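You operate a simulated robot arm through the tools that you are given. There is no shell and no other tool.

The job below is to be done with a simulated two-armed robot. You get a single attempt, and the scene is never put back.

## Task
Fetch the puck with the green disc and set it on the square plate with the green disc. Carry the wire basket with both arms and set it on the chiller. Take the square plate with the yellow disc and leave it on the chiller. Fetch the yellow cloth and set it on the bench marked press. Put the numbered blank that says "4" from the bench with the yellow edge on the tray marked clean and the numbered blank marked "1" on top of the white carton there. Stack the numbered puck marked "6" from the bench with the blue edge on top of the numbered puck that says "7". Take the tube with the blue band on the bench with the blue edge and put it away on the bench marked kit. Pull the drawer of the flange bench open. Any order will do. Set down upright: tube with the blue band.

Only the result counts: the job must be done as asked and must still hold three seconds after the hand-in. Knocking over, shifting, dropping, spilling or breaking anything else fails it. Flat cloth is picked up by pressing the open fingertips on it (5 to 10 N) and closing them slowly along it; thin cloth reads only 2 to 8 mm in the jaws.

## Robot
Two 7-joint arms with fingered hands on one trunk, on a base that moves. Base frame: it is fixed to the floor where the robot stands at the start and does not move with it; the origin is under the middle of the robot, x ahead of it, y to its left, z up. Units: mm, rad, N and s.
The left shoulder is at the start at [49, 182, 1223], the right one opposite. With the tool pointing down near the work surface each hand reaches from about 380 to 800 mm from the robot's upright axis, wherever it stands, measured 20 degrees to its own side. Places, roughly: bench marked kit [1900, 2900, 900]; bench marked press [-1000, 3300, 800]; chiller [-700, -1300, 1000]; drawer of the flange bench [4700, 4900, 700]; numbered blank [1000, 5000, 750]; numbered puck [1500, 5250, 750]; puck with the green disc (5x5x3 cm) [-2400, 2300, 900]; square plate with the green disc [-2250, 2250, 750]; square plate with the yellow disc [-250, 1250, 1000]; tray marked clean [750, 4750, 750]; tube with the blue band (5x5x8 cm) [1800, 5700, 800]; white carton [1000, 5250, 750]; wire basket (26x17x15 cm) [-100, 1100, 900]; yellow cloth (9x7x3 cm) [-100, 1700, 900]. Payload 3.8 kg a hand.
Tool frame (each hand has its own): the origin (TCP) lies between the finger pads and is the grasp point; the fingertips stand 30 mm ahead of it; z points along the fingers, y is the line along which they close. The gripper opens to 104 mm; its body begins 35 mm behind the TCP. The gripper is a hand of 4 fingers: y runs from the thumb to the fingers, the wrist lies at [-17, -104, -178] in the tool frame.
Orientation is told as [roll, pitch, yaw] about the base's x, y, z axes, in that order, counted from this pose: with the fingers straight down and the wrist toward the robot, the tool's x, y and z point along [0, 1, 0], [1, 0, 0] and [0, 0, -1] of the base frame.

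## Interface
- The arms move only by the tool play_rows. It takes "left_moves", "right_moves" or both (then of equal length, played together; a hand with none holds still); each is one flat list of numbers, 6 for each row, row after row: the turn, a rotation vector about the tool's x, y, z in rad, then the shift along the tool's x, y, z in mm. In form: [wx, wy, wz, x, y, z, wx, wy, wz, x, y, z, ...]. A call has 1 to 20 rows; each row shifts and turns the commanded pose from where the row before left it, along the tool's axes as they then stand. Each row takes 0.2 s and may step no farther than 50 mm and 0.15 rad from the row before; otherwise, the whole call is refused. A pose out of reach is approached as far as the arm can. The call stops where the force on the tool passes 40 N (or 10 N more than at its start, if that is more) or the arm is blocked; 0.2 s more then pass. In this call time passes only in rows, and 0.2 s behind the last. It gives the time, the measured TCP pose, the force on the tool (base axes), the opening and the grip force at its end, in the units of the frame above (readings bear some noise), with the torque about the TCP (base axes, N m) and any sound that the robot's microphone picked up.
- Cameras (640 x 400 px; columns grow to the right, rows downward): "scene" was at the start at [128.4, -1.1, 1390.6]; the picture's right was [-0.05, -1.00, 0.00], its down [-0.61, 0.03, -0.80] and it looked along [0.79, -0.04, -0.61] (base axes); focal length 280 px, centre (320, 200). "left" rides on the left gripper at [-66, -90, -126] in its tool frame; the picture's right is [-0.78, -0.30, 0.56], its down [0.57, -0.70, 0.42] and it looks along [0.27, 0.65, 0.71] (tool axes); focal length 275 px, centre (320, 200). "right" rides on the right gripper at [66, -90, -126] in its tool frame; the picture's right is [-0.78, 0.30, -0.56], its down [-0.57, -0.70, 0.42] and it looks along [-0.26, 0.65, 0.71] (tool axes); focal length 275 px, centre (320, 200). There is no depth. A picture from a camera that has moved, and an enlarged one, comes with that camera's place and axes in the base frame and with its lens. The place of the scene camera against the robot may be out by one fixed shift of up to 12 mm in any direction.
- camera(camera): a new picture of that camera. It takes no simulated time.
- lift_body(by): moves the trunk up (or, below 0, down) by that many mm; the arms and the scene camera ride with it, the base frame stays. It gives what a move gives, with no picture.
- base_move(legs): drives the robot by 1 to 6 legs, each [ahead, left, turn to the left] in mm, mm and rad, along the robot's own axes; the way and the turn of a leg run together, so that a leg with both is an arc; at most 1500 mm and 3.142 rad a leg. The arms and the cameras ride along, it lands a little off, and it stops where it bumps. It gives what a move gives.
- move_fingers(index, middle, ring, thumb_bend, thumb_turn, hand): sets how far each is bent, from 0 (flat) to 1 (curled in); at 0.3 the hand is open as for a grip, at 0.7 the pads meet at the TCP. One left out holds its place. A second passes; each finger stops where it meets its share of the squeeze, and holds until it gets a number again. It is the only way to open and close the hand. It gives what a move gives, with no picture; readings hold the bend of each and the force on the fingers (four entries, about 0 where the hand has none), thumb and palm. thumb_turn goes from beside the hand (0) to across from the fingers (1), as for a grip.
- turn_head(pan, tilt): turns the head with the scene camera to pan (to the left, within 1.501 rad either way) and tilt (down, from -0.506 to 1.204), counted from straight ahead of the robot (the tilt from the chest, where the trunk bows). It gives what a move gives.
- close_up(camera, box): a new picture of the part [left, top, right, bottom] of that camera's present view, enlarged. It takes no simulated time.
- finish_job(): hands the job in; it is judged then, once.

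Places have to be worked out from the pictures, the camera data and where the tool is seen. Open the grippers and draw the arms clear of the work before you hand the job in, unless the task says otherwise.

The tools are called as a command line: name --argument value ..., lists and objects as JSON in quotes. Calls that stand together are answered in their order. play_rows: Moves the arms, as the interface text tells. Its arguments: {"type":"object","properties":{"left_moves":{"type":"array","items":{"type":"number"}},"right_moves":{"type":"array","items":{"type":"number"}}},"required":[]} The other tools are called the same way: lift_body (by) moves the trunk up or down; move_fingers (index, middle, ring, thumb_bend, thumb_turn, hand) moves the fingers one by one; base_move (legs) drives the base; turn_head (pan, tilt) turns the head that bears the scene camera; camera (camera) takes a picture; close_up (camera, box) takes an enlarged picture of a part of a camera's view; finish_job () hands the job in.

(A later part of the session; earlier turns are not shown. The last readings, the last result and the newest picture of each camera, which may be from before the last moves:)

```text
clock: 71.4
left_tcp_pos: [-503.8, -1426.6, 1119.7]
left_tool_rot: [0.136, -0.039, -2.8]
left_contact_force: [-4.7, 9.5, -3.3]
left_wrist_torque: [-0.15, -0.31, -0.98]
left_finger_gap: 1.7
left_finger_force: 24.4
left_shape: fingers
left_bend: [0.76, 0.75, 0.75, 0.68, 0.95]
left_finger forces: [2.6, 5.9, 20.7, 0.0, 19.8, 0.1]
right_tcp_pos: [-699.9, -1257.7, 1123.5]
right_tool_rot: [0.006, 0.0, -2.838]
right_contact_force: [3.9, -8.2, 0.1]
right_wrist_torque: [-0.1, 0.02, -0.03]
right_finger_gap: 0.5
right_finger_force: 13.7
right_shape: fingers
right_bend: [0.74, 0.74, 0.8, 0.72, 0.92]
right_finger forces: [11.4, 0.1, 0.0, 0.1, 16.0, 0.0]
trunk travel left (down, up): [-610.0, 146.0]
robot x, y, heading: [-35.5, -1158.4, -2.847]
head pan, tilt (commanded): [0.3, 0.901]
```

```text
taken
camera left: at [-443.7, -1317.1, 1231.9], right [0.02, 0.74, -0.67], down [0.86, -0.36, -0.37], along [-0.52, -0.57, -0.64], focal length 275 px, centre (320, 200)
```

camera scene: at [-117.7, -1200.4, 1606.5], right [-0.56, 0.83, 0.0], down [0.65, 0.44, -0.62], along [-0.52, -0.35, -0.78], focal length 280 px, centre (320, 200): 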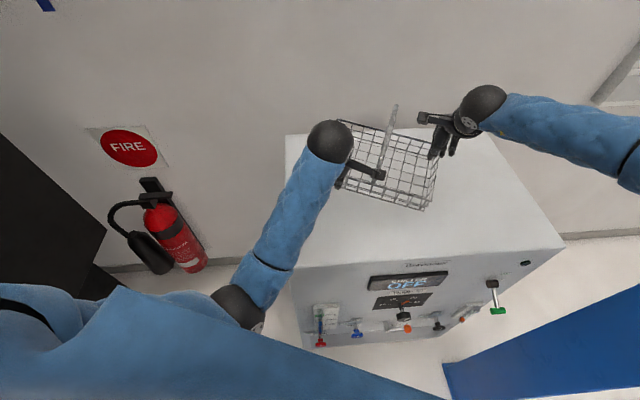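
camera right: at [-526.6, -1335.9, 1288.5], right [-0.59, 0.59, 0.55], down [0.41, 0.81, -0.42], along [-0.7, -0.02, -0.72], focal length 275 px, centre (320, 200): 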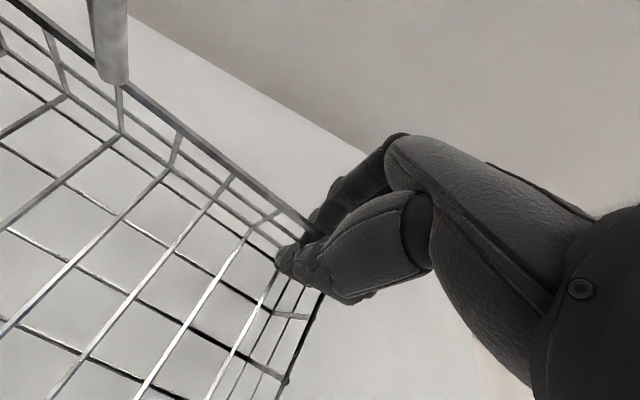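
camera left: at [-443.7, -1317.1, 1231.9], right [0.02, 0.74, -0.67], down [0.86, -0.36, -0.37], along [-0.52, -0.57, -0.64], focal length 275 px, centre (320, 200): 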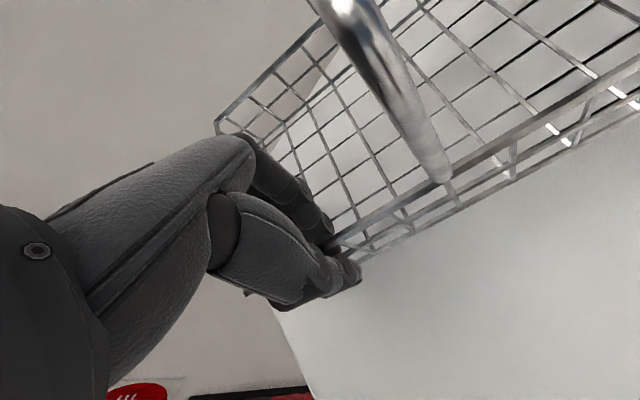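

The left hand follows mostly (34 of 40 mm) with a small leftward drift. I continue lowering, watching for contact.

play_rows --left_moves '[0, 0, 0, -1, 0, 10, 0, 0, 0, -1, 0, 10, 0, 0, 0, -1, 0, 10, 0, 0, 0, -1, 0, 10]' --right_moves '[0, 0, 0, 0, 0, 9, 0, 0, 0, 0, 0, 9, 0, 0, 0, 0, 0, 9, 0, 0, 0, 0, 0, 9]'

camera --camera "left"

camera --camera "scene"

```text
clock: 72.4
left_tcp_pos: [-508.5, -1432.9, 1086.2]
left_tool_rot: [0.145, -0.052, -2.798]
left_contact_force: [-9.1, 15.8, -3.7]
left_wrist_torque: [-0.23, -0.61, -1.4]
left_finger_gap: 1.9
left_finger_force: 28.8
left_shape: fingers
left_bend: [0.76, 0.76, 0.75, 0.67, 0.96]
left_finger forces: [2.5, 6.6, 28.4, 0.1, 20.3, 0.0]
right_tcp_pos: [-701.2, -1258.3, 1087.2]
right_tool_rot: [0.007, 0.003, -2.837]
right_contact_force: [8.8, -16.1, 1.9]
right_wrist_torque: [-0.14, -0.06, -0.15]
right_finger_gap: 1.3
right_finger_force: 14.8
right_shape: fingers
right_bend: [0.74, 0.74, 0.8, 0.72, 0.91]
right_finger forces: [9.8, 0.0, 0.0, 0.1, 20.1, 0.0]
trunk travel left (down, up): [-610.0, 146.0]
robot x, y, heading: [-38.0, -1159.3, -2.85]
head pan, tilt (commanded): [0.3, 0.901]
```

```text
taken
camera left: at [-448.2, -1323.0, 1195.5], right [0.01, 0.74, -0.68], down [0.85, -0.36, -0.37], along [-0.52, -0.57, -0.63], focal length 275 px, centre (320, 200)
```

left: 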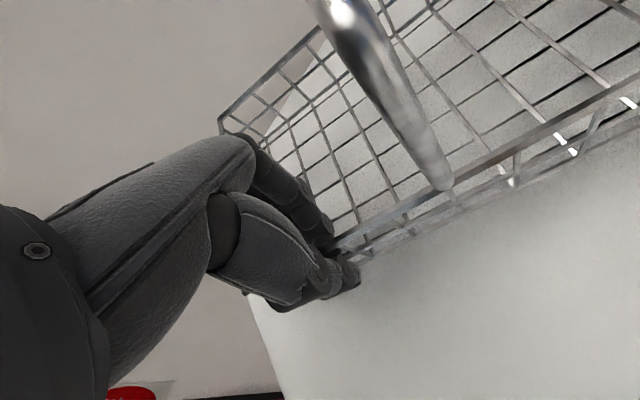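

```text
taken
camera scene: at [-118.7, -1200.4, 1606.4], right [-0.56, 0.83, 0.0], down [0.65, 0.44, -0.62], along [-0.51, -0.35, -0.78], focal length 280 px, centre (320, 200)
```

scene: 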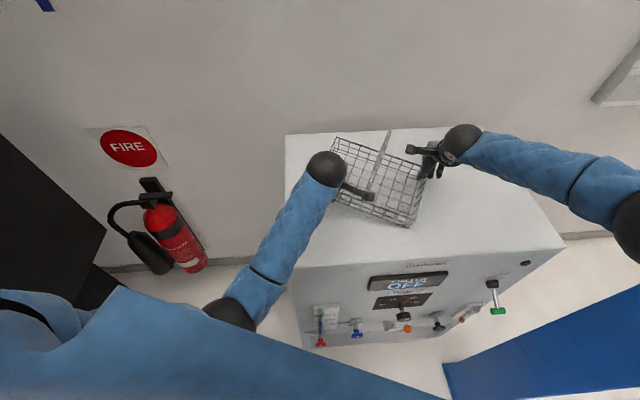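

Nearly down. The drift of the left hand pulls the basket left, so I let the right hand follow a few millimetres left while continuing down slowly.

play_rows --left_moves '[0, 0, 0, 0, 0, 6, 0, 0, 0, 0, 0, 6, 0, 0, 0, 0, 0, 6]' --right_moves '[0, 0, 0, 4, 0, 6, 0, 0, 0, 4, 0, 6, 0, 0, 0, 3, 0, 6]'

camera --camera "left"

```text
clock: 73.2
left_tcp_pos: [-509.6, -1441.5, 1070.2]
left_tool_rot: [0.147, -0.057, -2.792]
left_contact_force: [-3.9, 9.6, 1.6]
left_wrist_torque: [0.55, -0.21, -0.56]
left_finger_gap: 2.2
left_finger_force: 22.3
left_shape: fingers
left_bend: [0.76, 0.75, 0.75, 0.67, 0.95]
left_finger forces: [4.7, 7.7, 11.2, 0.0, 20.5, 0.1]
right_tcp_pos: [-699.0, -1264.3, 1068.5]
right_tool_rot: [-0.001, 0.003, -2.842]
right_contact_force: [1.5, -8.3, 4.6]
right_wrist_torque: [0.67, -0.43, -0.32]
right_finger_gap: 0.3
right_finger_force: 22.8
right_shape: fingers
right_bend: [0.74, 0.74, 0.8, 0.71, 0.92]
right_finger forces: [7.9, 0.1, 0.0, 0.0, 37.6, 0.0]
trunk travel left (down, up): [-610.0, 146.0]
robot x, y, heading: [-37.4, -1153.8, -2.854]
head pan, tilt (commanded): [0.3, 0.901]
```

```text
taken
camera left: at [-448.9, -1328.9, 1178.2], right [0.01, 0.73, -0.68], down [0.86, -0.36, -0.37], along [-0.52, -0.58, -0.63], focal length 275 px, centre (320, 200)
```

left: 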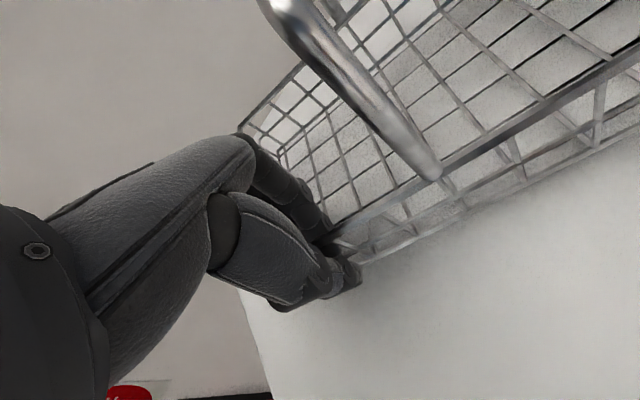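

Upward force appears at both hands, so the basket is touching down. I lower a few more millimetres to seat it.

play_rows --left_moves '[0, 0, 0, 0, 0, 5, 0, 0, 0, 0, 0, 5]' --right_moves '[0, 0, 0, 1, 0, 4, 0, 0, 0, 1, 0, 4]'

camera --camera "left"

camera --camera "right"

close_up --camera "scene" --box '[280, 90, 520, 250]'

```text
clock: 73.8
left_tcp_pos: [-509.8, -1444.2, 1062.4]
left_tool_rot: [0.152, -0.065, -2.797]
left_contact_force: [-8.5, 12.9, 15.8]
left_wrist_torque: [0.54, -0.24, -0.62]
left_finger_gap: 2.5
left_finger_force: 26.1
left_shape: fingers
left_bend: [0.76, 0.75, 0.74, 0.68, 0.95]
left_finger forces: [6.4, 10.1, 12.7, 0.0, 22.8, 0.1]
right_tcp_pos: [-697.0, -1266.3, 1063.2]
right_tool_rot: [0.005, 0.0, -2.84]
right_contact_force: [0.2, -12.3, 7.9]
right_wrist_torque: [1.01, -0.67, -0.51]
right_finger_gap: 0.3
right_finger_force: 28.4
right_shape: fingers
right_bend: [0.73, 0.74, 0.8, 0.7, 0.93]
right_finger forces: [6.8, 0.9, 0.0, 0.0, 47.8, 0.0]
trunk travel left (down, up): [-610.0, 146.0]
robot x, y, heading: [-38.1, -1156.8, -2.846]
head pan, tilt (commanded): [0.3, 0.901]
```

```text
taken
camera left: at [-448.0, -1330.8, 1169.4], right [0.01, 0.73, -0.69], down [0.85, -0.36, -0.38], along [-0.52, -0.58, -0.62], focal length 275 px, centre (320, 200)
```

left: 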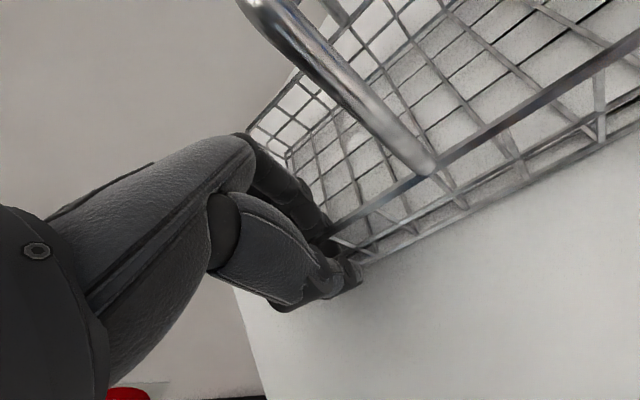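

```text
taken
camera right: at [-592.5, -1302.5, 1188.4], right [-0.51, 0.66, 0.55], down [0.5, 0.75, -0.43], along [-0.7, 0.06, -0.71], focal length 275 px, centre (320, 200)
```

right: 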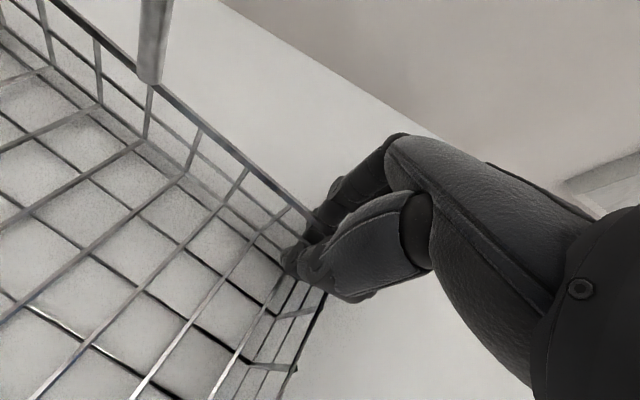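

```text
2.50 times, centred on (400, 170) of scene
camera zoom: at [-117.3, -1199.0, 1606.8], right [-0.56, 0.83, 0.0], down [0.65, 0.44, -0.62], along [-0.52, -0.35, -0.78], focal length 699 px, centre (120, 275)
```

zoom: 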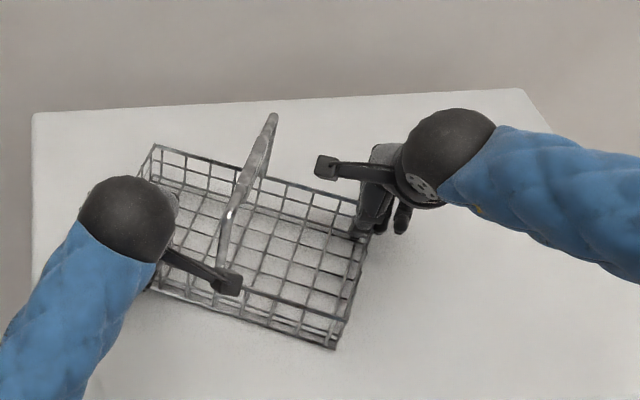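

The basket is seated on the chiller (upward forces 16 and 8 N at both hands, TCP z≈1063). I open the right hand first, then the left.

move_fingers --hand "right" --index 0.5 --middle 0.5 --ring 0.5 --thumb_bend 0.5

move_fingers --hand "left" --index 0.5 --middle 0.5 --ring 0.5 --thumb_bend 0.5

close_up --camera "scene" --box '[280, 90, 520, 250]'

camera --camera "left"

camera --camera "right"

```text
clock: 74.8
left_tcp_pos: [-508.5, -1441.6, 1060.0]
left_tool_rot: [0.154, -0.065, -2.797]
left_contact_force: [-11.3, 6.9, 29.6]
left_wrist_torque: [0.03, -0.32, -0.9]
left_finger_gap: 3.1
left_finger_force: 29.8
left_shape: fingers
left_bend: [0.76, 0.76, 0.75, 0.68, 0.96]
left_finger forces: [6.1, 11.2, 19.0, 0.1, 22.7, 0.1]
right_tcp_pos: [-698.0, -1264.7, 1061.7]
right_tool_rot: [0.006, 0.001, -2.838]
right_contact_force: [1.7, -7.6, 0.6]
right_wrist_torque: [0.11, 0.01, -0.27]
right_finger_gap: 51.4
right_finger_force: 4.5
right_shape: fingers
right_bend: [0.5, 0.5, 0.5, 0.52, 0.94]
right_finger forces: [0.1, 0.0, 0.1, 0.1, 8.0, 0.0]
trunk travel left (down, up): [-610.0, 146.0]
robot x, y, heading: [-34.4, -1159.0, -2.852]
head pan, tilt (commanded): [0.3, 0.901]
```

```text
clock: 75.8
left_tcp_pos: [-503.8, -1443.7, 1056.4]
left_tool_rot: [0.157, -0.053, -2.797]
left_contact_force: [3.6, 3.6, 22.9]
left_wrist_torque: [0.01, 0.32, -0.14]
left_finger_gap: 35.5
left_finger_force: 18.5
left_shape: fingers
left_bend: [0.72, 0.5, 0.54, 0.5, 0.97]
left_finger forces: [25.7, 1.4, 9.5, 0.0, 0.0, 0.0]
right_tcp_pos: [-696.3, -1265.0, 1062.7]
right_tool_rot: [0.004, 0.001, -2.84]
right_contact_force: [0.5, -4.4, -1.9]
right_wrist_torque: [-0.03, 0.11, -0.16]
right_finger_gap: 52.5
right_finger_force: 2.7
right_shape: fingers
right_bend: [0.5, 0.5, 0.5, 0.51, 0.95]
right_finger forces: [0.1, 0.1, 0.0, 0.0, 4.6, 0.0]
trunk travel left (down, up): [-610.0, 146.0]
robot x, y, heading: [-36.8, -1156.0, -2.846]
head pan, tilt (commanded): [0.3, 0.901]
```

```text
2.50 times, centred on (400, 170) of scene
camera zoom: at [-115.5, -1198.8, 1606.7], right [-0.56, 0.83, 0.0], down [0.65, 0.44, -0.62], along [-0.52, -0.35, -0.78], focal length 699 px, centre (120, 275)
```

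zoom: 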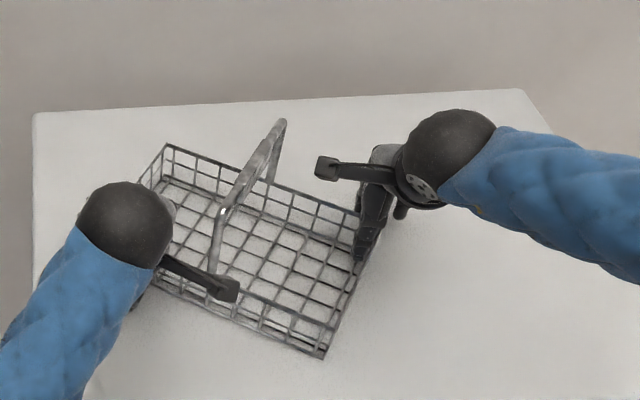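

```text
taken
camera left: at [-443.6, -1331.1, 1164.6], right [0.01, 0.73, -0.69], down [0.86, -0.36, -0.37], along [-0.52, -0.58, -0.63], focal length 275 px, centre (320, 200)
```

left: 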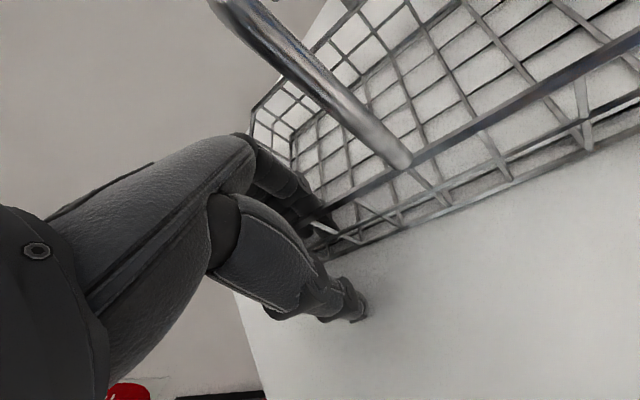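

```text
taken
camera right: at [-591.2, -1302.0, 1188.2], right [-0.51, 0.65, 0.55], down [0.5, 0.75, -0.43], along [-0.7, 0.06, -0.71], focal length 275 px, centre (320, 200)
```

right: 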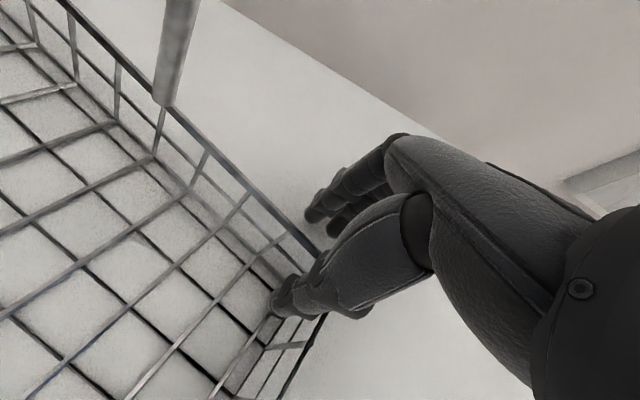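

The left index finger is still pressed by something (26 N at bend 0.72), likely the wall/handle wire. I raise the left hand a few mm to relieve it.

play_rows --left_moves '[0, 0, 0, 0, 0, -5, 0, 0, 0, 0, 0, -5]'

camera --camera "left"

close_up --camera "left" --box '[220, 120, 460, 300]'

```text
clock: 76.4
left_tcp_pos: [-499.4, -1446.9, 1058.6]
left_tool_rot: [0.17, -0.041, -2.792]
left_contact_force: [-3.3, 12.0, 6.8]
left_wrist_torque: [0.09, 0.15, -0.65]
left_finger_gap: 48.9
left_finger_force: 10.5
left_shape: fingers
left_bend: [0.53, 0.5, 0.5, 0.5, 0.97]
left_finger forces: [8.4, 0.0, 11.7, 0.0, 0.0, 0.0]
right_tcp_pos: [-696.4, -1268.4, 1062.4]
right_tool_rot: [0.008, 0.001, -2.838]
right_contact_force: [3.4, -7.5, 0.9]
right_wrist_torque: [0.06, 0.0, -0.34]
right_finger_gap: 53.7
right_finger_force: 4.2
right_shape: fingers
right_bend: [0.5, 0.5, 0.5, 0.5, 0.94]
right_finger forces: [0.0, 0.0, 0.1, 0.0, 8.5, 0.0]
trunk travel left (down, up): [-610.0, 146.0]
robot x, y, heading: [-39.7, -1160.8, -2.844]
head pan, tilt (commanded): [0.3, 0.901]
```

```text
taken
camera left: at [-441.7, -1334.0, 1167.2], right [0.02, 0.72, -0.69], down [0.86, -0.36, -0.35], along [-0.5, -0.59, -0.63], focal length 275 px, centre (320, 200)
```

left: 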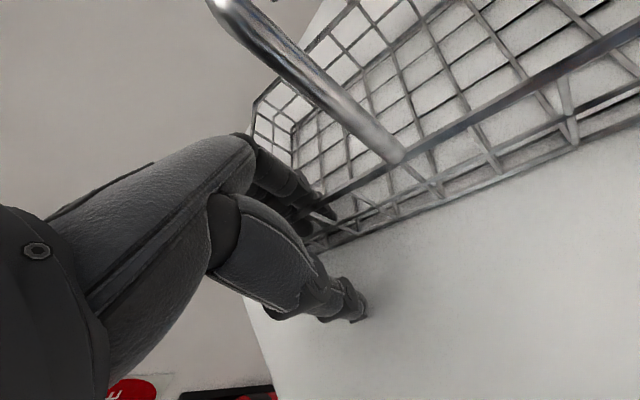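

```text
2.22 times, centred on (340, 210) of left
camera zoom: at [-441.7, -1334.0, 1167.2], right [0.02, 0.72, -0.69], down [0.86, -0.36, -0.35], along [-0.5, -0.59, -0.63], focal length 612 px, centre (276, 178)
```

zoom: 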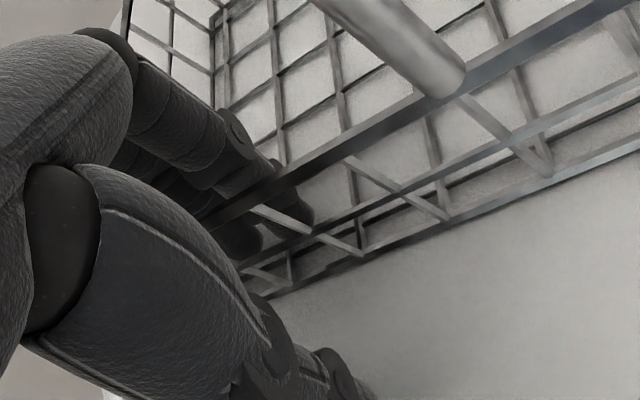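

The fingers are just inside the near wall. I open the left hand wider and the right too, then raise both slowly straight up.

move_fingers --hand "left" --index 0.35 --middle 0.35 --ring 0.35 --thumb_bend 0.35

move_fingers --hand "right" --index 0.4 --middle 0.4 --ring 0.4 --thumb_bend 0.4

camera --camera "left"

camera --camera "right"

close_up --camera "scene" --box '[280, 90, 520, 250]'

```text
clock: 77.4
left_tcp_pos: [-499.7, -1448.9, 1057.6]
left_tool_rot: [0.171, -0.039, -2.791]
left_contact_force: [-2.9, 6.6, -0.6]
left_wrist_torque: [0.14, -0.03, -0.4]
left_finger_gap: 91.8
left_finger_force: 4.4
left_shape: fingers
left_bend: [0.35, 0.35, 0.36, 0.35, 0.97]
left_finger forces: [0.0, 0.0, 8.5, 0.1, 0.0, 0.0]
right_tcp_pos: [-697.3, -1266.3, 1061.3]
right_tool_rot: [0.004, 0.002, -2.84]
right_contact_force: [1.5, -6.7, 1.6]
right_wrist_torque: [0.06, 0.02, -0.26]
right_finger_gap: 53.5
right_finger_force: 3.4
right_shape: fingers
right_bend: [0.5, 0.5, 0.5, 0.5, 0.94]
right_finger forces: [0.0, 0.0, 0.0, 0.0, 6.7, 0.1]
trunk travel left (down, up): [-610.0, 146.0]
robot x, y, heading: [-44.3, -1158.9, -2.85]
head pan, tilt (commanded): [0.3, 0.901]
```

```text
clock: 78.4
left_tcp_pos: [-498.7, -1448.3, 1056.2]
left_tool_rot: [0.171, -0.036, -2.792]
left_contact_force: [-0.7, 2.7, -0.8]
left_wrist_torque: [0.13, -0.03, -0.22]
left_finger_gap: 92.1
left_finger_force: 2.9
left_shape: fingers
left_bend: [0.35, 0.35, 0.36, 0.35, 0.97]
left_finger forces: [0.1, 0.0, 5.5, 0.0, 0.1, 0.0]
right_tcp_pos: [-698.1, -1265.2, 1061.1]
right_tool_rot: [0.002, 0.001, -2.839]
right_contact_force: [0.7, -2.9, -1.7]
right_wrist_torque: [-0.05, 0.1, -0.15]
right_finger_gap: 78.1
right_finger_force: 2.3
right_shape: fingers
right_bend: [0.4, 0.4, 0.4, 0.41, 0.95]
right_finger forces: [0.0, 0.1, 0.0, 0.0, 5.3, 0.0]
trunk travel left (down, up): [-610.0, 146.0]
robot x, y, heading: [-35.6, -1157.6, -2.85]
head pan, tilt (commanded): [0.3, 0.901]
```

```text
taken
camera left: at [-441.4, -1335.6, 1165.0], right [0.03, 0.72, -0.69], down [0.87, -0.36, -0.35], along [-0.5, -0.59, -0.63], focal length 275 px, centre (320, 200)
```

left: 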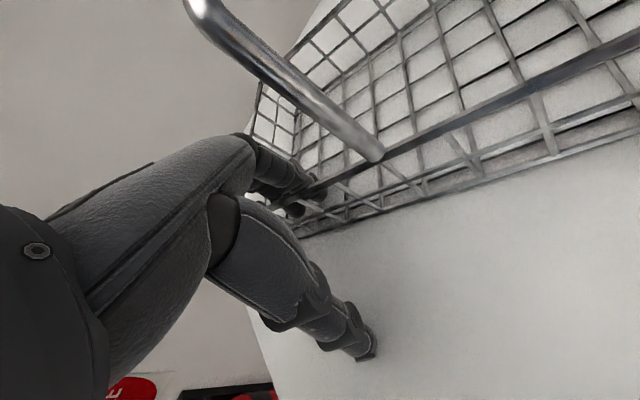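

```text
taken
camera right: at [-593.4, -1302.9, 1186.7], right [-0.52, 0.65, 0.55], down [0.5, 0.75, -0.42], along [-0.7, 0.06, -0.72], focal length 275 px, centre (320, 200)
```

right: 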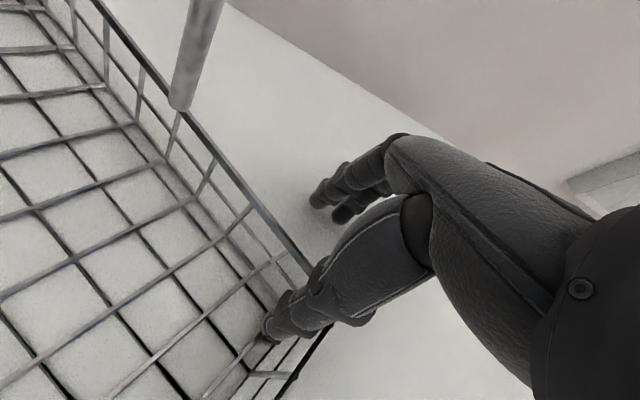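

```text
2.50 times, centred on (400, 170) of scene
camera zoom: at [-118.7, -1200.2, 1606.4], right [-0.56, 0.83, 0.0], down [0.65, 0.44, -0.62], along [-0.51, -0.35, -0.78], focal length 699 px, centre (120, 275)
```

zoom: 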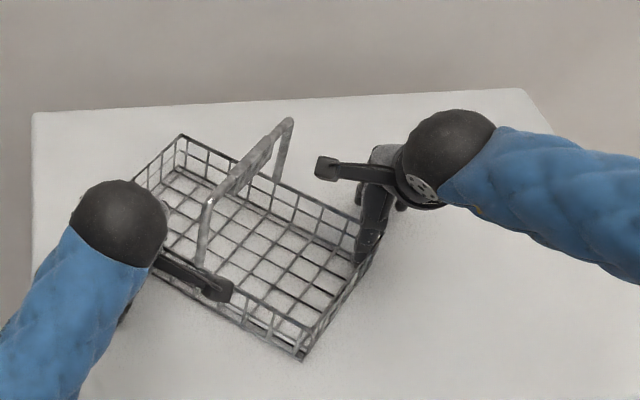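

The basket rests flat on the chiller. I raise the right hand straight up out of the basket first.

play_rows --right_moves '[0, 0, 0, 0, 0, -10, 0, 0, 0, 0, 0, -20, 0, 0, 0, 0, 0, -40, 0, 0, 0, 0, 0, -40]'

close_up --camera "scene" --box '[280, 90, 520, 250]'

```text
clock: 79.4
left_tcp_pos: [-498.8, -1449.5, 1057.3]
left_tool_rot: [0.173, -0.037, -2.792]
left_contact_force: [-1.2, -0.8, 0.6]
left_wrist_torque: [-0.03, 0.01, -0.04]
left_finger_gap: 92.1
left_finger_force: 0.1
left_shape: fingers
left_bend: [0.35, 0.35, 0.35, 0.35, 0.97]
left_finger forces: [0.0, 0.0, 0.4, 0.0, 0.0, 0.0]
right_tcp_pos: [-698.2, -1265.4, 1173.0]
right_tool_rot: [0.003, 0.002, -2.837]
right_contact_force: [-0.3, 1.1, -0.2]
right_wrist_torque: [0.02, 0.02, -0.02]
right_finger_gap: 79.0
right_finger_force: 0.0
right_shape: fingers
right_bend: [0.4, 0.4, 0.4, 0.4, 0.97]
right_finger forces: [0.0, 0.0, 0.0, 0.0, 0.1, 0.0]
trunk travel left (down, up): [-610.0, 146.0]
robot x, y, heading: [-37.9, -1153.8, -2.849]
head pan, tilt (commanded): [0.3, 0.901]
```

```text
2.50 times, centred on (400, 170) of scene
camera zoom: at [-117.9, -1200.0, 1606.5], right [-0.56, 0.83, 0.0], down [0.65, 0.44, -0.62], along [-0.52, -0.35, -0.78], focal length 699 px, centre (120, 275)
```

zoom: 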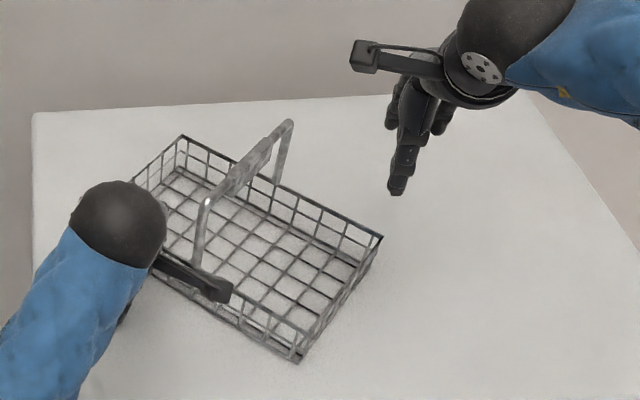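

The right hand is clear. Before raising the left hand, I shift its command left a bit (it has been saturated against its limit on the right), so that it won't jump into the handle, then raise slowly.

play_rows --left_moves '[0, 0, 0, 10, 0, 0, 0, 0, 0, 10, 0, 0, 0, 0, 0, 10, 0, 0]'

```text
clock: 80.2
left_tcp_pos: [-490.8, -1461.1, 1062.2]
left_tool_rot: [0.142, -0.031, -2.8]
left_contact_force: [0.0, 0.5, 0.4]
left_wrist_torque: [0.0, -0.01, -0.08]
left_finger_gap: 92.2
left_finger_force: 1.0
left_shape: fingers
left_bend: [0.35, 0.35, 0.35, 0.35, 0.97]
left_finger forces: [0.0, 0.1, 1.2, 0.0, 0.1, 0.0]
right_tcp_pos: [-698.1, -1265.1, 1171.6]
right_tool_rot: [0.004, 0.003, -2.838]
right_contact_force: [-0.8, 0.2, 0.5]
right_wrist_torque: [0.0, 0.0, 0.0]
right_finger_gap: 79.0
right_finger_force: 0.1
right_shape: fingers
right_bend: [0.4, 0.4, 0.4, 0.4, 0.97]
right_finger forces: [0.0, 0.1, 0.0, 0.1, 0.0, 0.1]
trunk travel left (down, up): [-610.0, 146.0]
robot x, y, heading: [-40.9, -1156.5, -2.853]
head pan, tilt (commanded): [0.3, 0.901]
```

play_rows --left_moves '[0, 0, 0, 0, 0, -10, 0, 0, 0, 0, 0, -10, 0, 0, 0, 0, 0, -15, 0, 0, 0, 0, 0, -15]'

camera --camera "left"

close_up --camera "scene" --box '[280, 90, 520, 250]'

```text
clock: 81.2
left_tcp_pos: [-485.5, -1466.4, 1103.9]
left_tool_rot: [0.173, -0.024, -2.792]
left_contact_force: [-0.4, 0.1, -0.6]
left_wrist_torque: [-0.04, -0.01, 0.0]
left_finger_gap: 92.3
left_finger_force: 0.2
left_shape: fingers
left_bend: [0.35, 0.35, 0.35, 0.35, 0.97]
left_finger forces: [0.0, 0.0, 0.0, 0.1, 0.0, 0.0]
right_tcp_pos: [-699.1, -1264.4, 1172.7]
right_tool_rot: [0.004, 0.001, -2.837]
right_contact_force: [0.0, 0.0, -0.3]
right_wrist_torque: [0.01, 0.0, 0.0]
right_finger_gap: 78.9
right_finger_force: 0.0
right_shape: fingers
right_bend: [0.4, 0.4, 0.4, 0.4, 0.97]
right_finger forces: [0.1, 0.1, 0.0, 0.0, 0.0, 0.0]
trunk travel left (down, up): [-610.0, 146.0]
robot x, y, heading: [-36.7, -1157.4, -2.85]
head pan, tilt (commanded): [0.3, 0.901]
```

```text
taken
camera left: at [-430.2, -1353.6, 1213.0], right [0.03, 0.72, -0.69], down [0.87, -0.36, -0.34], along [-0.49, -0.59, -0.64], focal length 275 px, centre (320, 200)
```

left: 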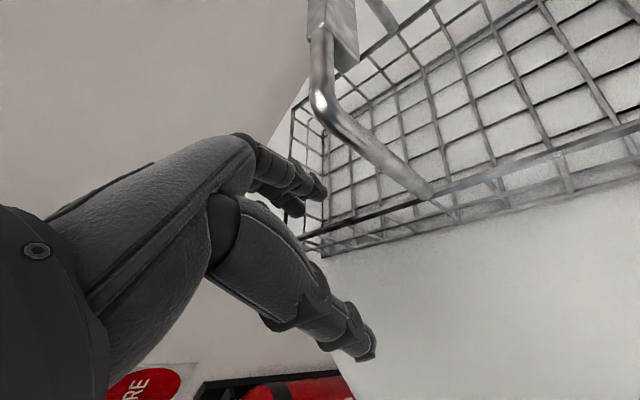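

```text
2.50 times, centred on (400, 170) of scene
camera zoom: at [-118.5, -1200.1, 1606.5], right [-0.56, 0.83, 0.0], down [0.65, 0.44, -0.62], along [-0.51, -0.35, -0.78], focal length 699 px, centre (120, 275)
```

zoom: 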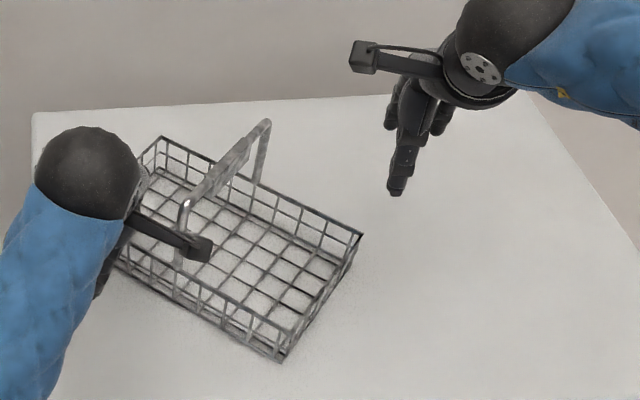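

The left hand is now just above the rim. I continue raising it well clear.

play_rows --left_moves '[0, 0, 0, 0, 0, -20, 0, 0, 0, 0, 0, -30, 0, 0, 0, 0, 0, -40, 0, 0, 0, 0, 0, -40]'

camera --camera "scene"

```text
clock: 82.4
left_tcp_pos: [-491.3, -1459.4, 1232.4]
left_tool_rot: [0.191, -0.03, -2.771]
left_contact_force: [0.5, 0.3, -0.1]
left_wrist_torque: [-0.03, 0.01, -0.01]
left_finger_gap: 92.0
left_finger_force: 0.1
left_shape: fingers
left_bend: [0.35, 0.35, 0.35, 0.35, 0.97]
left_finger forces: [0.0, 0.0, 0.0, 0.0, 0.0, 0.1]
right_tcp_pos: [-698.2, -1265.8, 1173.4]
right_tool_rot: [0.003, 0.0, -2.839]
right_contact_force: [0.1, 0.0, -0.7]
right_wrist_torque: [0.01, 0.02, -0.01]
right_finger_gap: 78.9
right_finger_force: 0.1
right_shape: fingers
right_bend: [0.4, 0.4, 0.4, 0.4, 0.97]
right_finger forces: [0.0, 0.1, 0.1, 0.0, 0.0, 0.0]
trunk travel left (down, up): [-610.0, 146.0]
robot x, y, heading: [-35.7, -1158.5, -2.851]
head pan, tilt (commanded): [0.3, 0.901]
stopped in row 4 (left hand): the arm was blocked; the commanded pose is now the measured one
```

```text
taken
camera scene: at [-118.1, -1200.5, 1606.4], right [-0.56, 0.83, 0.0], down [0.65, 0.44, -0.62], along [-0.52, -0.35, -0.78], focal length 280 px, centre (320, 200)
```

scene: 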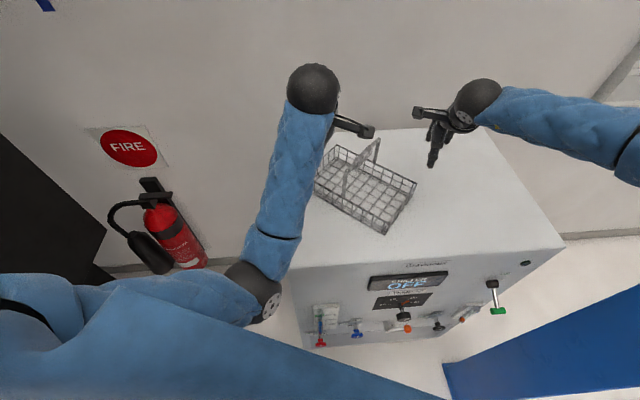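

The basket is left on the chiller. I raise the trunk for clearance, back away, and then restore the left arm to a comfortable posture.

lift_body --by 80

base_move --legs '[[-450, 0, 0]]'

camera --camera "scene"

```text
clock: 83.5
left_tcp_pos: [-488.0, -1480.5, 1309.7]
left_tool_rot: [0.23, -0.033, -2.748]
left_contact_force: [0.0, -0.2, 0.3]
left_wrist_torque: [-0.04, 0.02, 0.01]
left_finger_gap: 92.1
left_finger_force: 0.0
left_shape: fingers
left_bend: [0.35, 0.35, 0.35, 0.35, 0.97]
left_finger forces: [0.0, 0.0, 0.1, 0.0, 0.0, 0.0]
right_tcp_pos: [-697.8, -1266.3, 1252.1]
right_tool_rot: [0.003, 0.002, -2.839]
right_contact_force: [0.6, -0.9, -1.2]
right_wrist_torque: [-0.01, 0.0, -0.01]
right_finger_gap: 79.1
right_finger_force: 0.0
right_shape: fingers
right_bend: [0.4, 0.4, 0.4, 0.4, 0.97]
right_finger forces: [0.1, 0.0, 0.0, 0.1, 0.0, 0.0]
trunk travel left (down, up): [-690.0, 66.0]
robot x, y, heading: [-41.0, -1157.6, -2.844]
head pan, tilt (commanded): [0.3, 0.901]
```

```text
clock: 86.3
left_tcp_pos: [-49.1, -1346.6, 1315.0]
left_tool_rot: [0.226, -0.04, -2.753]
left_contact_force: [0.4, -0.7, 0.2]
left_wrist_torque: [0.0, 0.01, 0.0]
left_finger_gap: 92.4
left_finger_force: 0.1
left_shape: fingers
left_bend: [0.35, 0.35, 0.35, 0.35, 0.97]
left_finger forces: [0.0, 0.0, 0.1, 0.1, 0.0, 0.0]
right_tcp_pos: [-257.8, -1132.4, 1252.6]
right_tool_rot: [0.004, 0.003, -2.841]
right_contact_force: [0.1, 0.2, -0.1]
right_wrist_torque: [0.01, 0.03, -0.02]
right_finger_gap: 78.8
right_finger_force: 0.0
right_shape: fingers
right_bend: [0.4, 0.4, 0.4, 0.4, 0.97]
right_finger forces: [0.1, 0.0, 0.0, 0.1, 0.0, 0.1]
trunk travel left (down, up): [-690.0, 66.0]
robot x, y, heading: [402.3, -1023.8, -2.848]
head pan, tilt (commanded): [0.3, 0.901]
```

```text
taken
camera scene: at [324.0, -1067.0, 1686.4], right [-0.56, 0.83, 0.0], down [0.65, 0.44, -0.62], along [-0.52, -0.35, -0.78], focal length 280 px, centre (320, 200)
```

scene: 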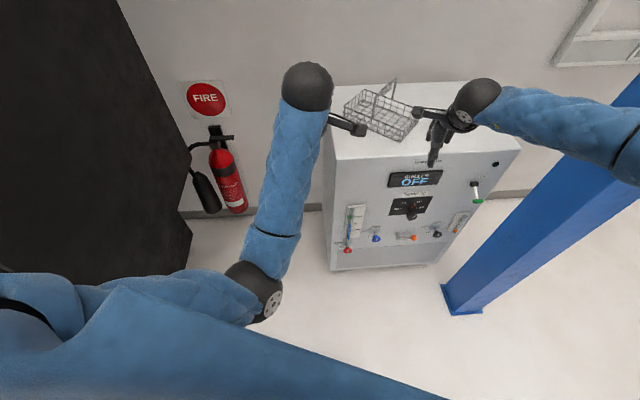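

The basket stands on the chiller. I now straighten the left hand and move it outward to a natural posture like at the start.

play_rows --left_moves '[0, 0, 0, 30, 0, 0, 0, -0.08, 0.03, 30, 0, 0, 0, -0.08, 0.03, 20, 0, 0, 0, -0.07, 0.03, 10, 0, 0]' --right_moves '[0, 0, 0, -40, -30, 0, 0, 0, 0, -40, -30, 0, 0, 0, 0, -40, -30, 0, 0, 0, 0, -40, -30, 0]'

camera --camera "scene"

```text
clock: 87.3
left_tcp_pos: [-16.6, -1425.3, 1331.8]
left_tool_rot: [0.0, -0.032, -2.842]
left_contact_force: [0.1, 0.6, 0.3]
left_wrist_torque: [-0.04, 0.0, 0.02]
left_finger_gap: 91.9
left_finger_force: 0.1
left_shape: fingers
left_bend: [0.35, 0.35, 0.35, 0.35, 0.97]
left_finger forces: [0.0, 0.0, 0.0, 0.0, 0.0, 0.0]
right_tcp_pos: [-185.1, -944.7, 1254.0]
right_tool_rot: [0.004, -0.001, -2.84]
right_contact_force: [-0.2, 1.1, -0.5]
right_wrist_torque: [0.0, -0.01, 0.01]
right_finger_gap: 79.2
right_finger_force: 0.0
right_shape: fingers
right_bend: [0.4, 0.4, 0.4, 0.4, 0.97]
right_finger forces: [0.0, 0.0, 0.0, 0.0, 0.0, 0.0]
trunk travel left (down, up): [-690.0, 66.0]
robot x, y, heading: [406.3, -1025.2, -2.847]
head pan, tilt (commanded): [0.3, 0.901]
```

```text
taken
camera scene: at [325.2, -1064.3, 1686.6], right [-0.56, 0.83, 0.0], down [0.65, 0.44, -0.62], along [-0.52, -0.35, -0.78], focal length 280 px, centre (320, 200)
```

scene: 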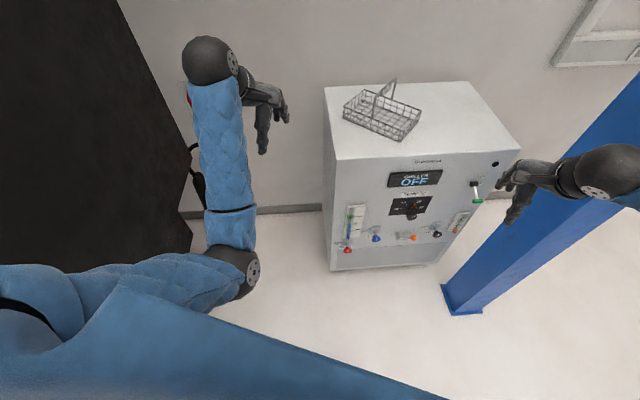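

The arm is straight again. Next is the yellow-disc plate: I turn right to face the wash bench and drive back to it.

base_move --legs '[[0, 0, -1.197], [675, -408, 0], [675, -408, 0]]'

turn_head --pan 0 --tilt 0.75

camera --camera "scene"

```text
clock: 98.3
left_tcp_pos: [-282.8, 792.0, 1330.2]
left_tool_rot: [0.0, -0.029, 2.207]
left_contact_force: [-0.1, 0.7, -1.0]
left_wrist_torque: [-0.02, 0.0, 0.01]
left_finger_gap: 92.4
left_finger_force: 0.1
left_shape: fingers
left_bend: [0.35, 0.35, 0.35, 0.35, 0.97]
left_finger forces: [0.0, 0.0, 0.1, 0.1, 0.1, 0.0]
right_tcp_pos: [116.8, 1110.7, 1253.2]
right_tool_rot: [0.003, 0.001, 2.207]
right_contact_force: [-0.7, 0.2, 0.3]
right_wrist_torque: [0.02, -0.01, -0.01]
right_finger_gap: 79.3
right_finger_force: 0.0
right_shape: fingers
right_bend: [0.4, 0.4, 0.4, 0.4, 0.97]
right_finger forces: [0.0, 0.1, 0.0, 0.1, 0.0, 0.0]
trunk travel left (down, up): [-690.0, 66.0]
robot x, y, heading: [233.7, 527.8, 2.201]
head pan, tilt (commanded): [0.3, 0.901]
```

```text
clock: 99.1
left_tcp_pos: [-281.7, 791.8, 1331.8]
left_tool_rot: [0.0, -0.03, 2.207]
left_contact_force: [-0.7, -0.8, -0.8]
left_wrist_torque: [0.0, -0.01, -0.03]
left_finger_gap: 92.4
left_finger_force: 0.1
left_shape: fingers
left_bend: [0.35, 0.35, 0.35, 0.35, 0.97]
left_finger forces: [0.0, 0.0, 0.1, 0.2, 0.1, 0.0]
right_tcp_pos: [115.5, 1110.9, 1254.0]
right_tool_rot: [0.003, 0.001, 2.207]
right_contact_force: [0.1, -0.9, 0.2]
right_wrist_torque: [-0.01, 0.01, -0.01]
right_finger_gap: 79.2
right_finger_force: 0.0
right_shape: fingers
right_bend: [0.4, 0.4, 0.4, 0.4, 0.97]
right_finger forces: [0.0, 0.0, 0.0, 0.0, 0.1, 0.1]
trunk travel left (down, up): [-690.0, 66.0]
robot x, y, heading: [236.1, 528.8, 2.194]
head pan, tilt (commanded): [0.0, 0.75]
```

```text
taken
camera scene: at [174.9, 607.5, 1698.3], right [0.81, 0.59, 0.0], down [0.4, -0.55, -0.73], along [-0.43, 0.59, -0.68], focal length 280 px, centre (320, 200)
```

scene: 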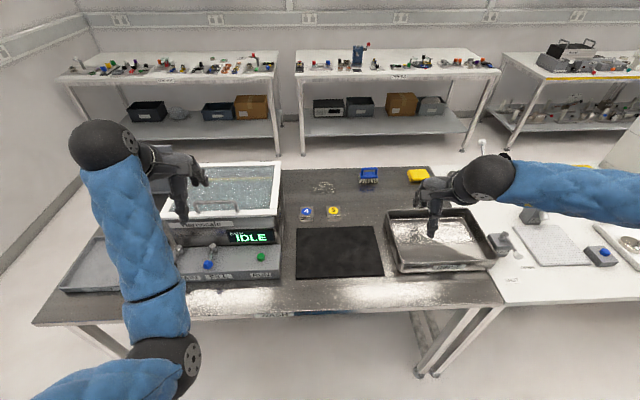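

The plates "4" and "5" stay in place behind the mat. I approach closer to the bench so that the right hand can reach plate 5.

base_move --legs '[[174, 19, 0.036]]'

play_rows --left_moves '[0, 0, 0, 0, 0, -40, 0, 0, 0, 0, 0, -40, 0, 0, 0, 0, 0, -30, 0, 0, 0, 0, 0, 0]' --right_moves '[0, 0, 0, 30, 38, 0, 0, 0, 0, 30, 38, 0, 0, 0, 0, 30, 38, 0, 0, 0, 0, 30, 38, 0]'

camera --camera "scene"

camera --camera "right"

```text
clock: 100.6
left_tcp_pos: [-409.7, 899.7, 1331.3]
left_tool_rot: [-0.001, -0.031, 2.243]
left_contact_force: [-0.7, -0.4, 0.4]
left_wrist_torque: [-0.02, 0.0, 0.01]
left_finger_gap: 92.4
left_finger_force: 0.1
left_shape: fingers
left_bend: [0.35, 0.35, 0.35, 0.35, 0.97]
left_finger forces: [0.1, 0.0, 0.1, 0.0, 0.0, 0.0]
right_tcp_pos: [-22.9, 1233.2, 1254.2]
right_tool_rot: [0.004, 0.001, 2.242]
right_contact_force: [-0.4, -0.1, -1.2]
right_wrist_torque: [-0.04, 0.01, 0.01]
right_finger_gap: 79.1
right_finger_force: 0.0
right_shape: fingers
right_bend: [0.4, 0.4, 0.4, 0.4, 0.97]
right_finger forces: [0.1, 0.0, 0.0, 0.0, 0.1, 0.0]
trunk travel left (down, up): [-690.0, 66.0]
robot x, y, heading: [115.8, 658.8, 2.23]
head pan, tilt (commanded): [0.0, 0.75]
```

```text
clock: 101.6
left_tcp_pos: [-413.3, 896.1, 1442.2]
left_tool_rot: [-0.004, -0.028, 2.242]
left_contact_force: [-1.0, -0.7, -0.4]
left_wrist_torque: [0.0, -0.04, -0.02]
left_finger_gap: 92.2
left_finger_force: 0.2
left_shape: fingers
left_bend: [0.35, 0.35, 0.35, 0.35, 0.97]
left_finger forces: [0.0, 0.0, 0.1, 0.0, 0.0, 0.0]
right_tcp_pos: [-217.8, 1277.4, 1257.5]
right_tool_rot: [0.0, 0.001, 2.244]
right_contact_force: [-0.4, -0.1, -0.2]
right_wrist_torque: [0.01, -0.04, -0.03]
right_finger_gap: 79.2
right_finger_force: 0.1
right_shape: fingers
right_bend: [0.4, 0.4, 0.4, 0.4, 0.97]
right_finger forces: [0.1, 0.0, 0.0, 0.0, 0.0, 0.1]
trunk travel left (down, up): [-690.0, 66.0]
robot x, y, heading: [112.0, 654.4, 2.229]
head pan, tilt (commanded): [0.0, 0.75]
```

```text
taken
camera scene: at [47.8, 730.0, 1698.3], right [0.79, 0.62, 0.0], down [0.42, -0.54, -0.73], along [-0.45, 0.58, -0.68], focal length 280 px, centre (320, 200)
```

scene: 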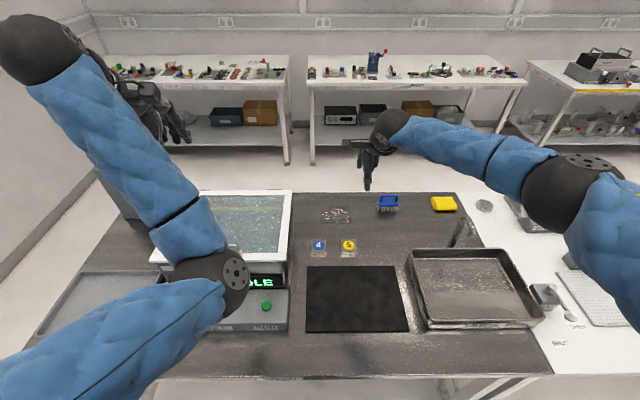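

```text
taken
camera right: at [-213.2, 1165.7, 1383.2], right [0.42, 0.72, 0.56], down [0.89, -0.19, -0.42], along [-0.2, 0.67, -0.72], focal length 275 px, centre (320, 200)
```

right: 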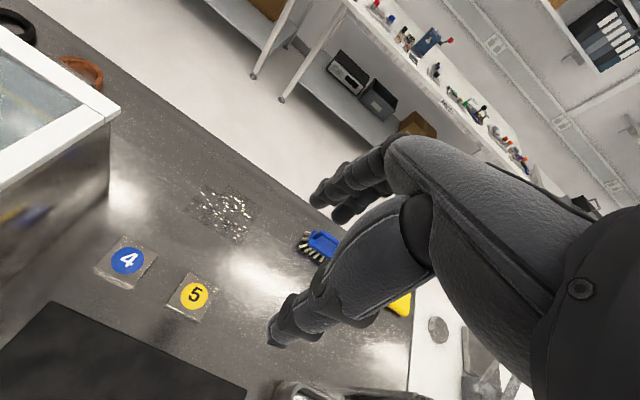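

Plate 5 is at about (-250, 1285, top 893). Before lowering the trunk, I move the left arm outward and back so its elbow stays clear of the bath, and see how it settles.

play_rows --left_moves '[0, 0, 0, 35, -25, 0, 0, 0, 0, 35, -25, 0, 0, 0, 0, 35, -25, 0, 0, 0, 0, 35, -25, 0]' --right_moves '[0, 0, 0, 10, 13, 0, 0, 0, 0, 10, 13, 0, 0, 0, 0, 0, 0, 0, 0, 0, 0, 0, 0, 0]'

move_fingers --hand "right" --index 0.3 --middle 0.3 --ring 0.3 --thumb_bend 0.3

camera --camera "scene"

```text
clock: 102.6
left_tcp_pos: [-471.8, 737.9, 1429.1]
left_tool_rot: [-0.004, -0.029, 2.24]
left_contact_force: [-0.8, -0.2, -0.5]
left_wrist_torque: [0.02, 0.0, 0.01]
left_finger_gap: 92.3
left_finger_force: 0.1
left_shape: fingers
left_bend: [0.35, 0.35, 0.35, 0.35, 0.97]
left_finger forces: [0.1, 0.1, 0.0, 0.0, 0.0, 0.1]
left hand out of reach, approached as far as the arm can: row 1, 2
right_tcp_pos: [-246.9, 1285.4, 1256.7]
right_tool_rot: [0.003, 0.002, 2.243]
right_contact_force: [0.1, -1.3, -0.2]
right_wrist_torque: [0.0, 0.02, 0.0]
right_finger_gap: 79.2
right_finger_force: 0.1
right_shape: fingers
right_bend: [0.4, 0.4, 0.4, 0.4, 0.97]
right_finger forces: [0.1, 0.0, 0.1, 0.1, 0.0, 0.0]
trunk travel left (down, up): [-690.0, 66.0]
robot x, y, heading: [115.1, 659.1, 2.234]
head pan, tilt (commanded): [0.0, 0.75]
```

```text
clock: 103.6
left_tcp_pos: [-470.5, 740.6, 1430.7]
left_tool_rot: [0.001, -0.028, 2.242]
left_contact_force: [0.7, 0.2, -0.9]
left_wrist_torque: [-0.02, 0.02, 0.02]
left_finger_gap: 92.3
left_finger_force: 0.1
left_shape: fingers
left_bend: [0.35, 0.35, 0.35, 0.35, 0.97]
left_finger forces: [0.0, 0.0, 0.1, 0.0, 0.0, 0.1]
right_tcp_pos: [-246.0, 1285.6, 1256.4]
right_tool_rot: [0.005, 0.001, 2.245]
right_contact_force: [-0.4, 0.2, 0.0]
right_wrist_torque: [-0.02, 0.0, 0.0]
right_finger_gap: 104.2
right_finger_force: 0.1
right_shape: fingers
right_bend: [0.3, 0.3, 0.3, 0.3, 0.97]
right_finger forces: [0.0, 0.0, 0.0, 0.0, 0.1, 0.1]
trunk travel left (down, up): [-690.0, 66.0]
robot x, y, heading: [113.9, 654.8, 2.235]
head pan, tilt (commanded): [0.0, 0.75]
```

```text
taken
camera scene: at [53.0, 732.7, 1698.4], right [0.79, 0.62, 0.0], down [0.42, -0.54, -0.73], along [-0.45, 0.58, -0.68], focal length 280 px, centre (320, 200)
```

scene: 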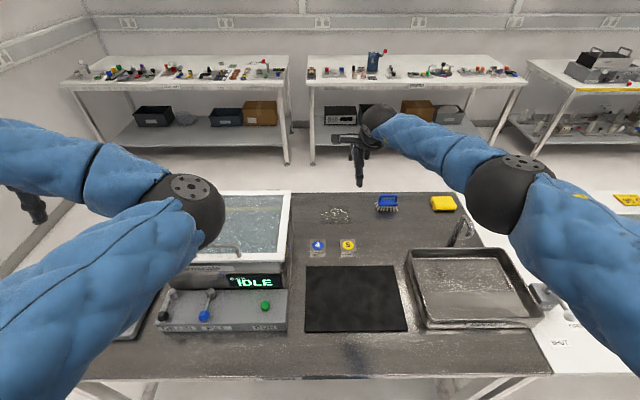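

The left elbow has flipped inward (forearm pointing outward). I try to unflip it by stretching the left arm far forward at a safe height and bringing it back.

play_rows --left_moves '[0, 0, 0, -25, 37, 0, 0, 0, 0, -25, 37, 0, 0, 0, 0, -25, 37, 0, 0, 0, 0, -25, 37, 0, 0, 0, 0, -25, 37, 0, 0, 0, 0, -25, 37, 0, 0, 0, 0, -25, 37, 0, 0, 0, 0, -25, 37, 0, 0, 0, 0, 0, 45, 0, 0, 0, 0, 0, 45, 0]'

camera --camera "scene"

```text
clock: 105.8
left_tcp_pos: [-509.4, 1117.6, 1437.2]
left_tool_rot: [0.0, -0.031, 2.244]
left_contact_force: [0.0, 0.4, 0.0]
left_wrist_torque: [-0.02, 0.03, -0.02]
left_finger_gap: 92.1
left_finger_force: 0.1
left_shape: fingers
left_bend: [0.35, 0.35, 0.35, 0.35, 0.97]
left_finger forces: [0.0, 0.0, 0.1, 0.0, 0.1, 0.0]
left hand out of reach, approached as far as the arm can: row 9, 10
right_tcp_pos: [-244.1, 1286.2, 1256.4]
right_tool_rot: [0.003, 0.005, 2.241]
right_contact_force: [-0.1, -0.3, -0.2]
right_wrist_torque: [-0.02, 0.02, 0.03]
right_finger_gap: 104.2
right_finger_force: 0.0
right_shape: fingers
right_bend: [0.3, 0.3, 0.3, 0.3, 0.97]
right_finger forces: [0.0, 0.0, 0.1, 0.1, 0.0, 0.1]
trunk travel left (down, up): [-690.0, 66.0]
robot x, y, heading: [114.7, 657.3, 2.238]
head pan, tilt (commanded): [0.0, 0.75]
```

```text
taken
camera scene: at [53.4, 734.5, 1698.3], right [0.79, 0.62, 0.0], down [0.42, -0.54, -0.73], along [-0.45, 0.58, -0.68], focal length 280 px, centre (320, 200)
```

scene: 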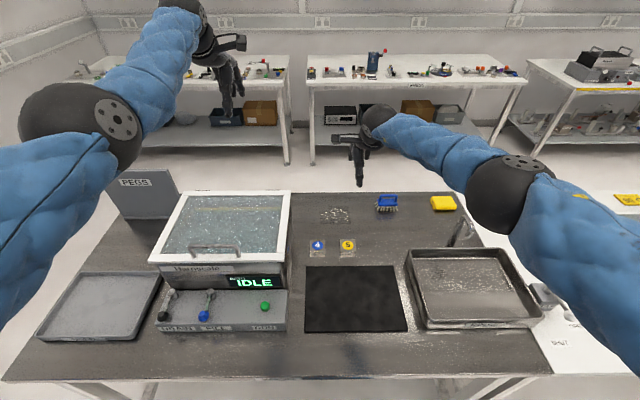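

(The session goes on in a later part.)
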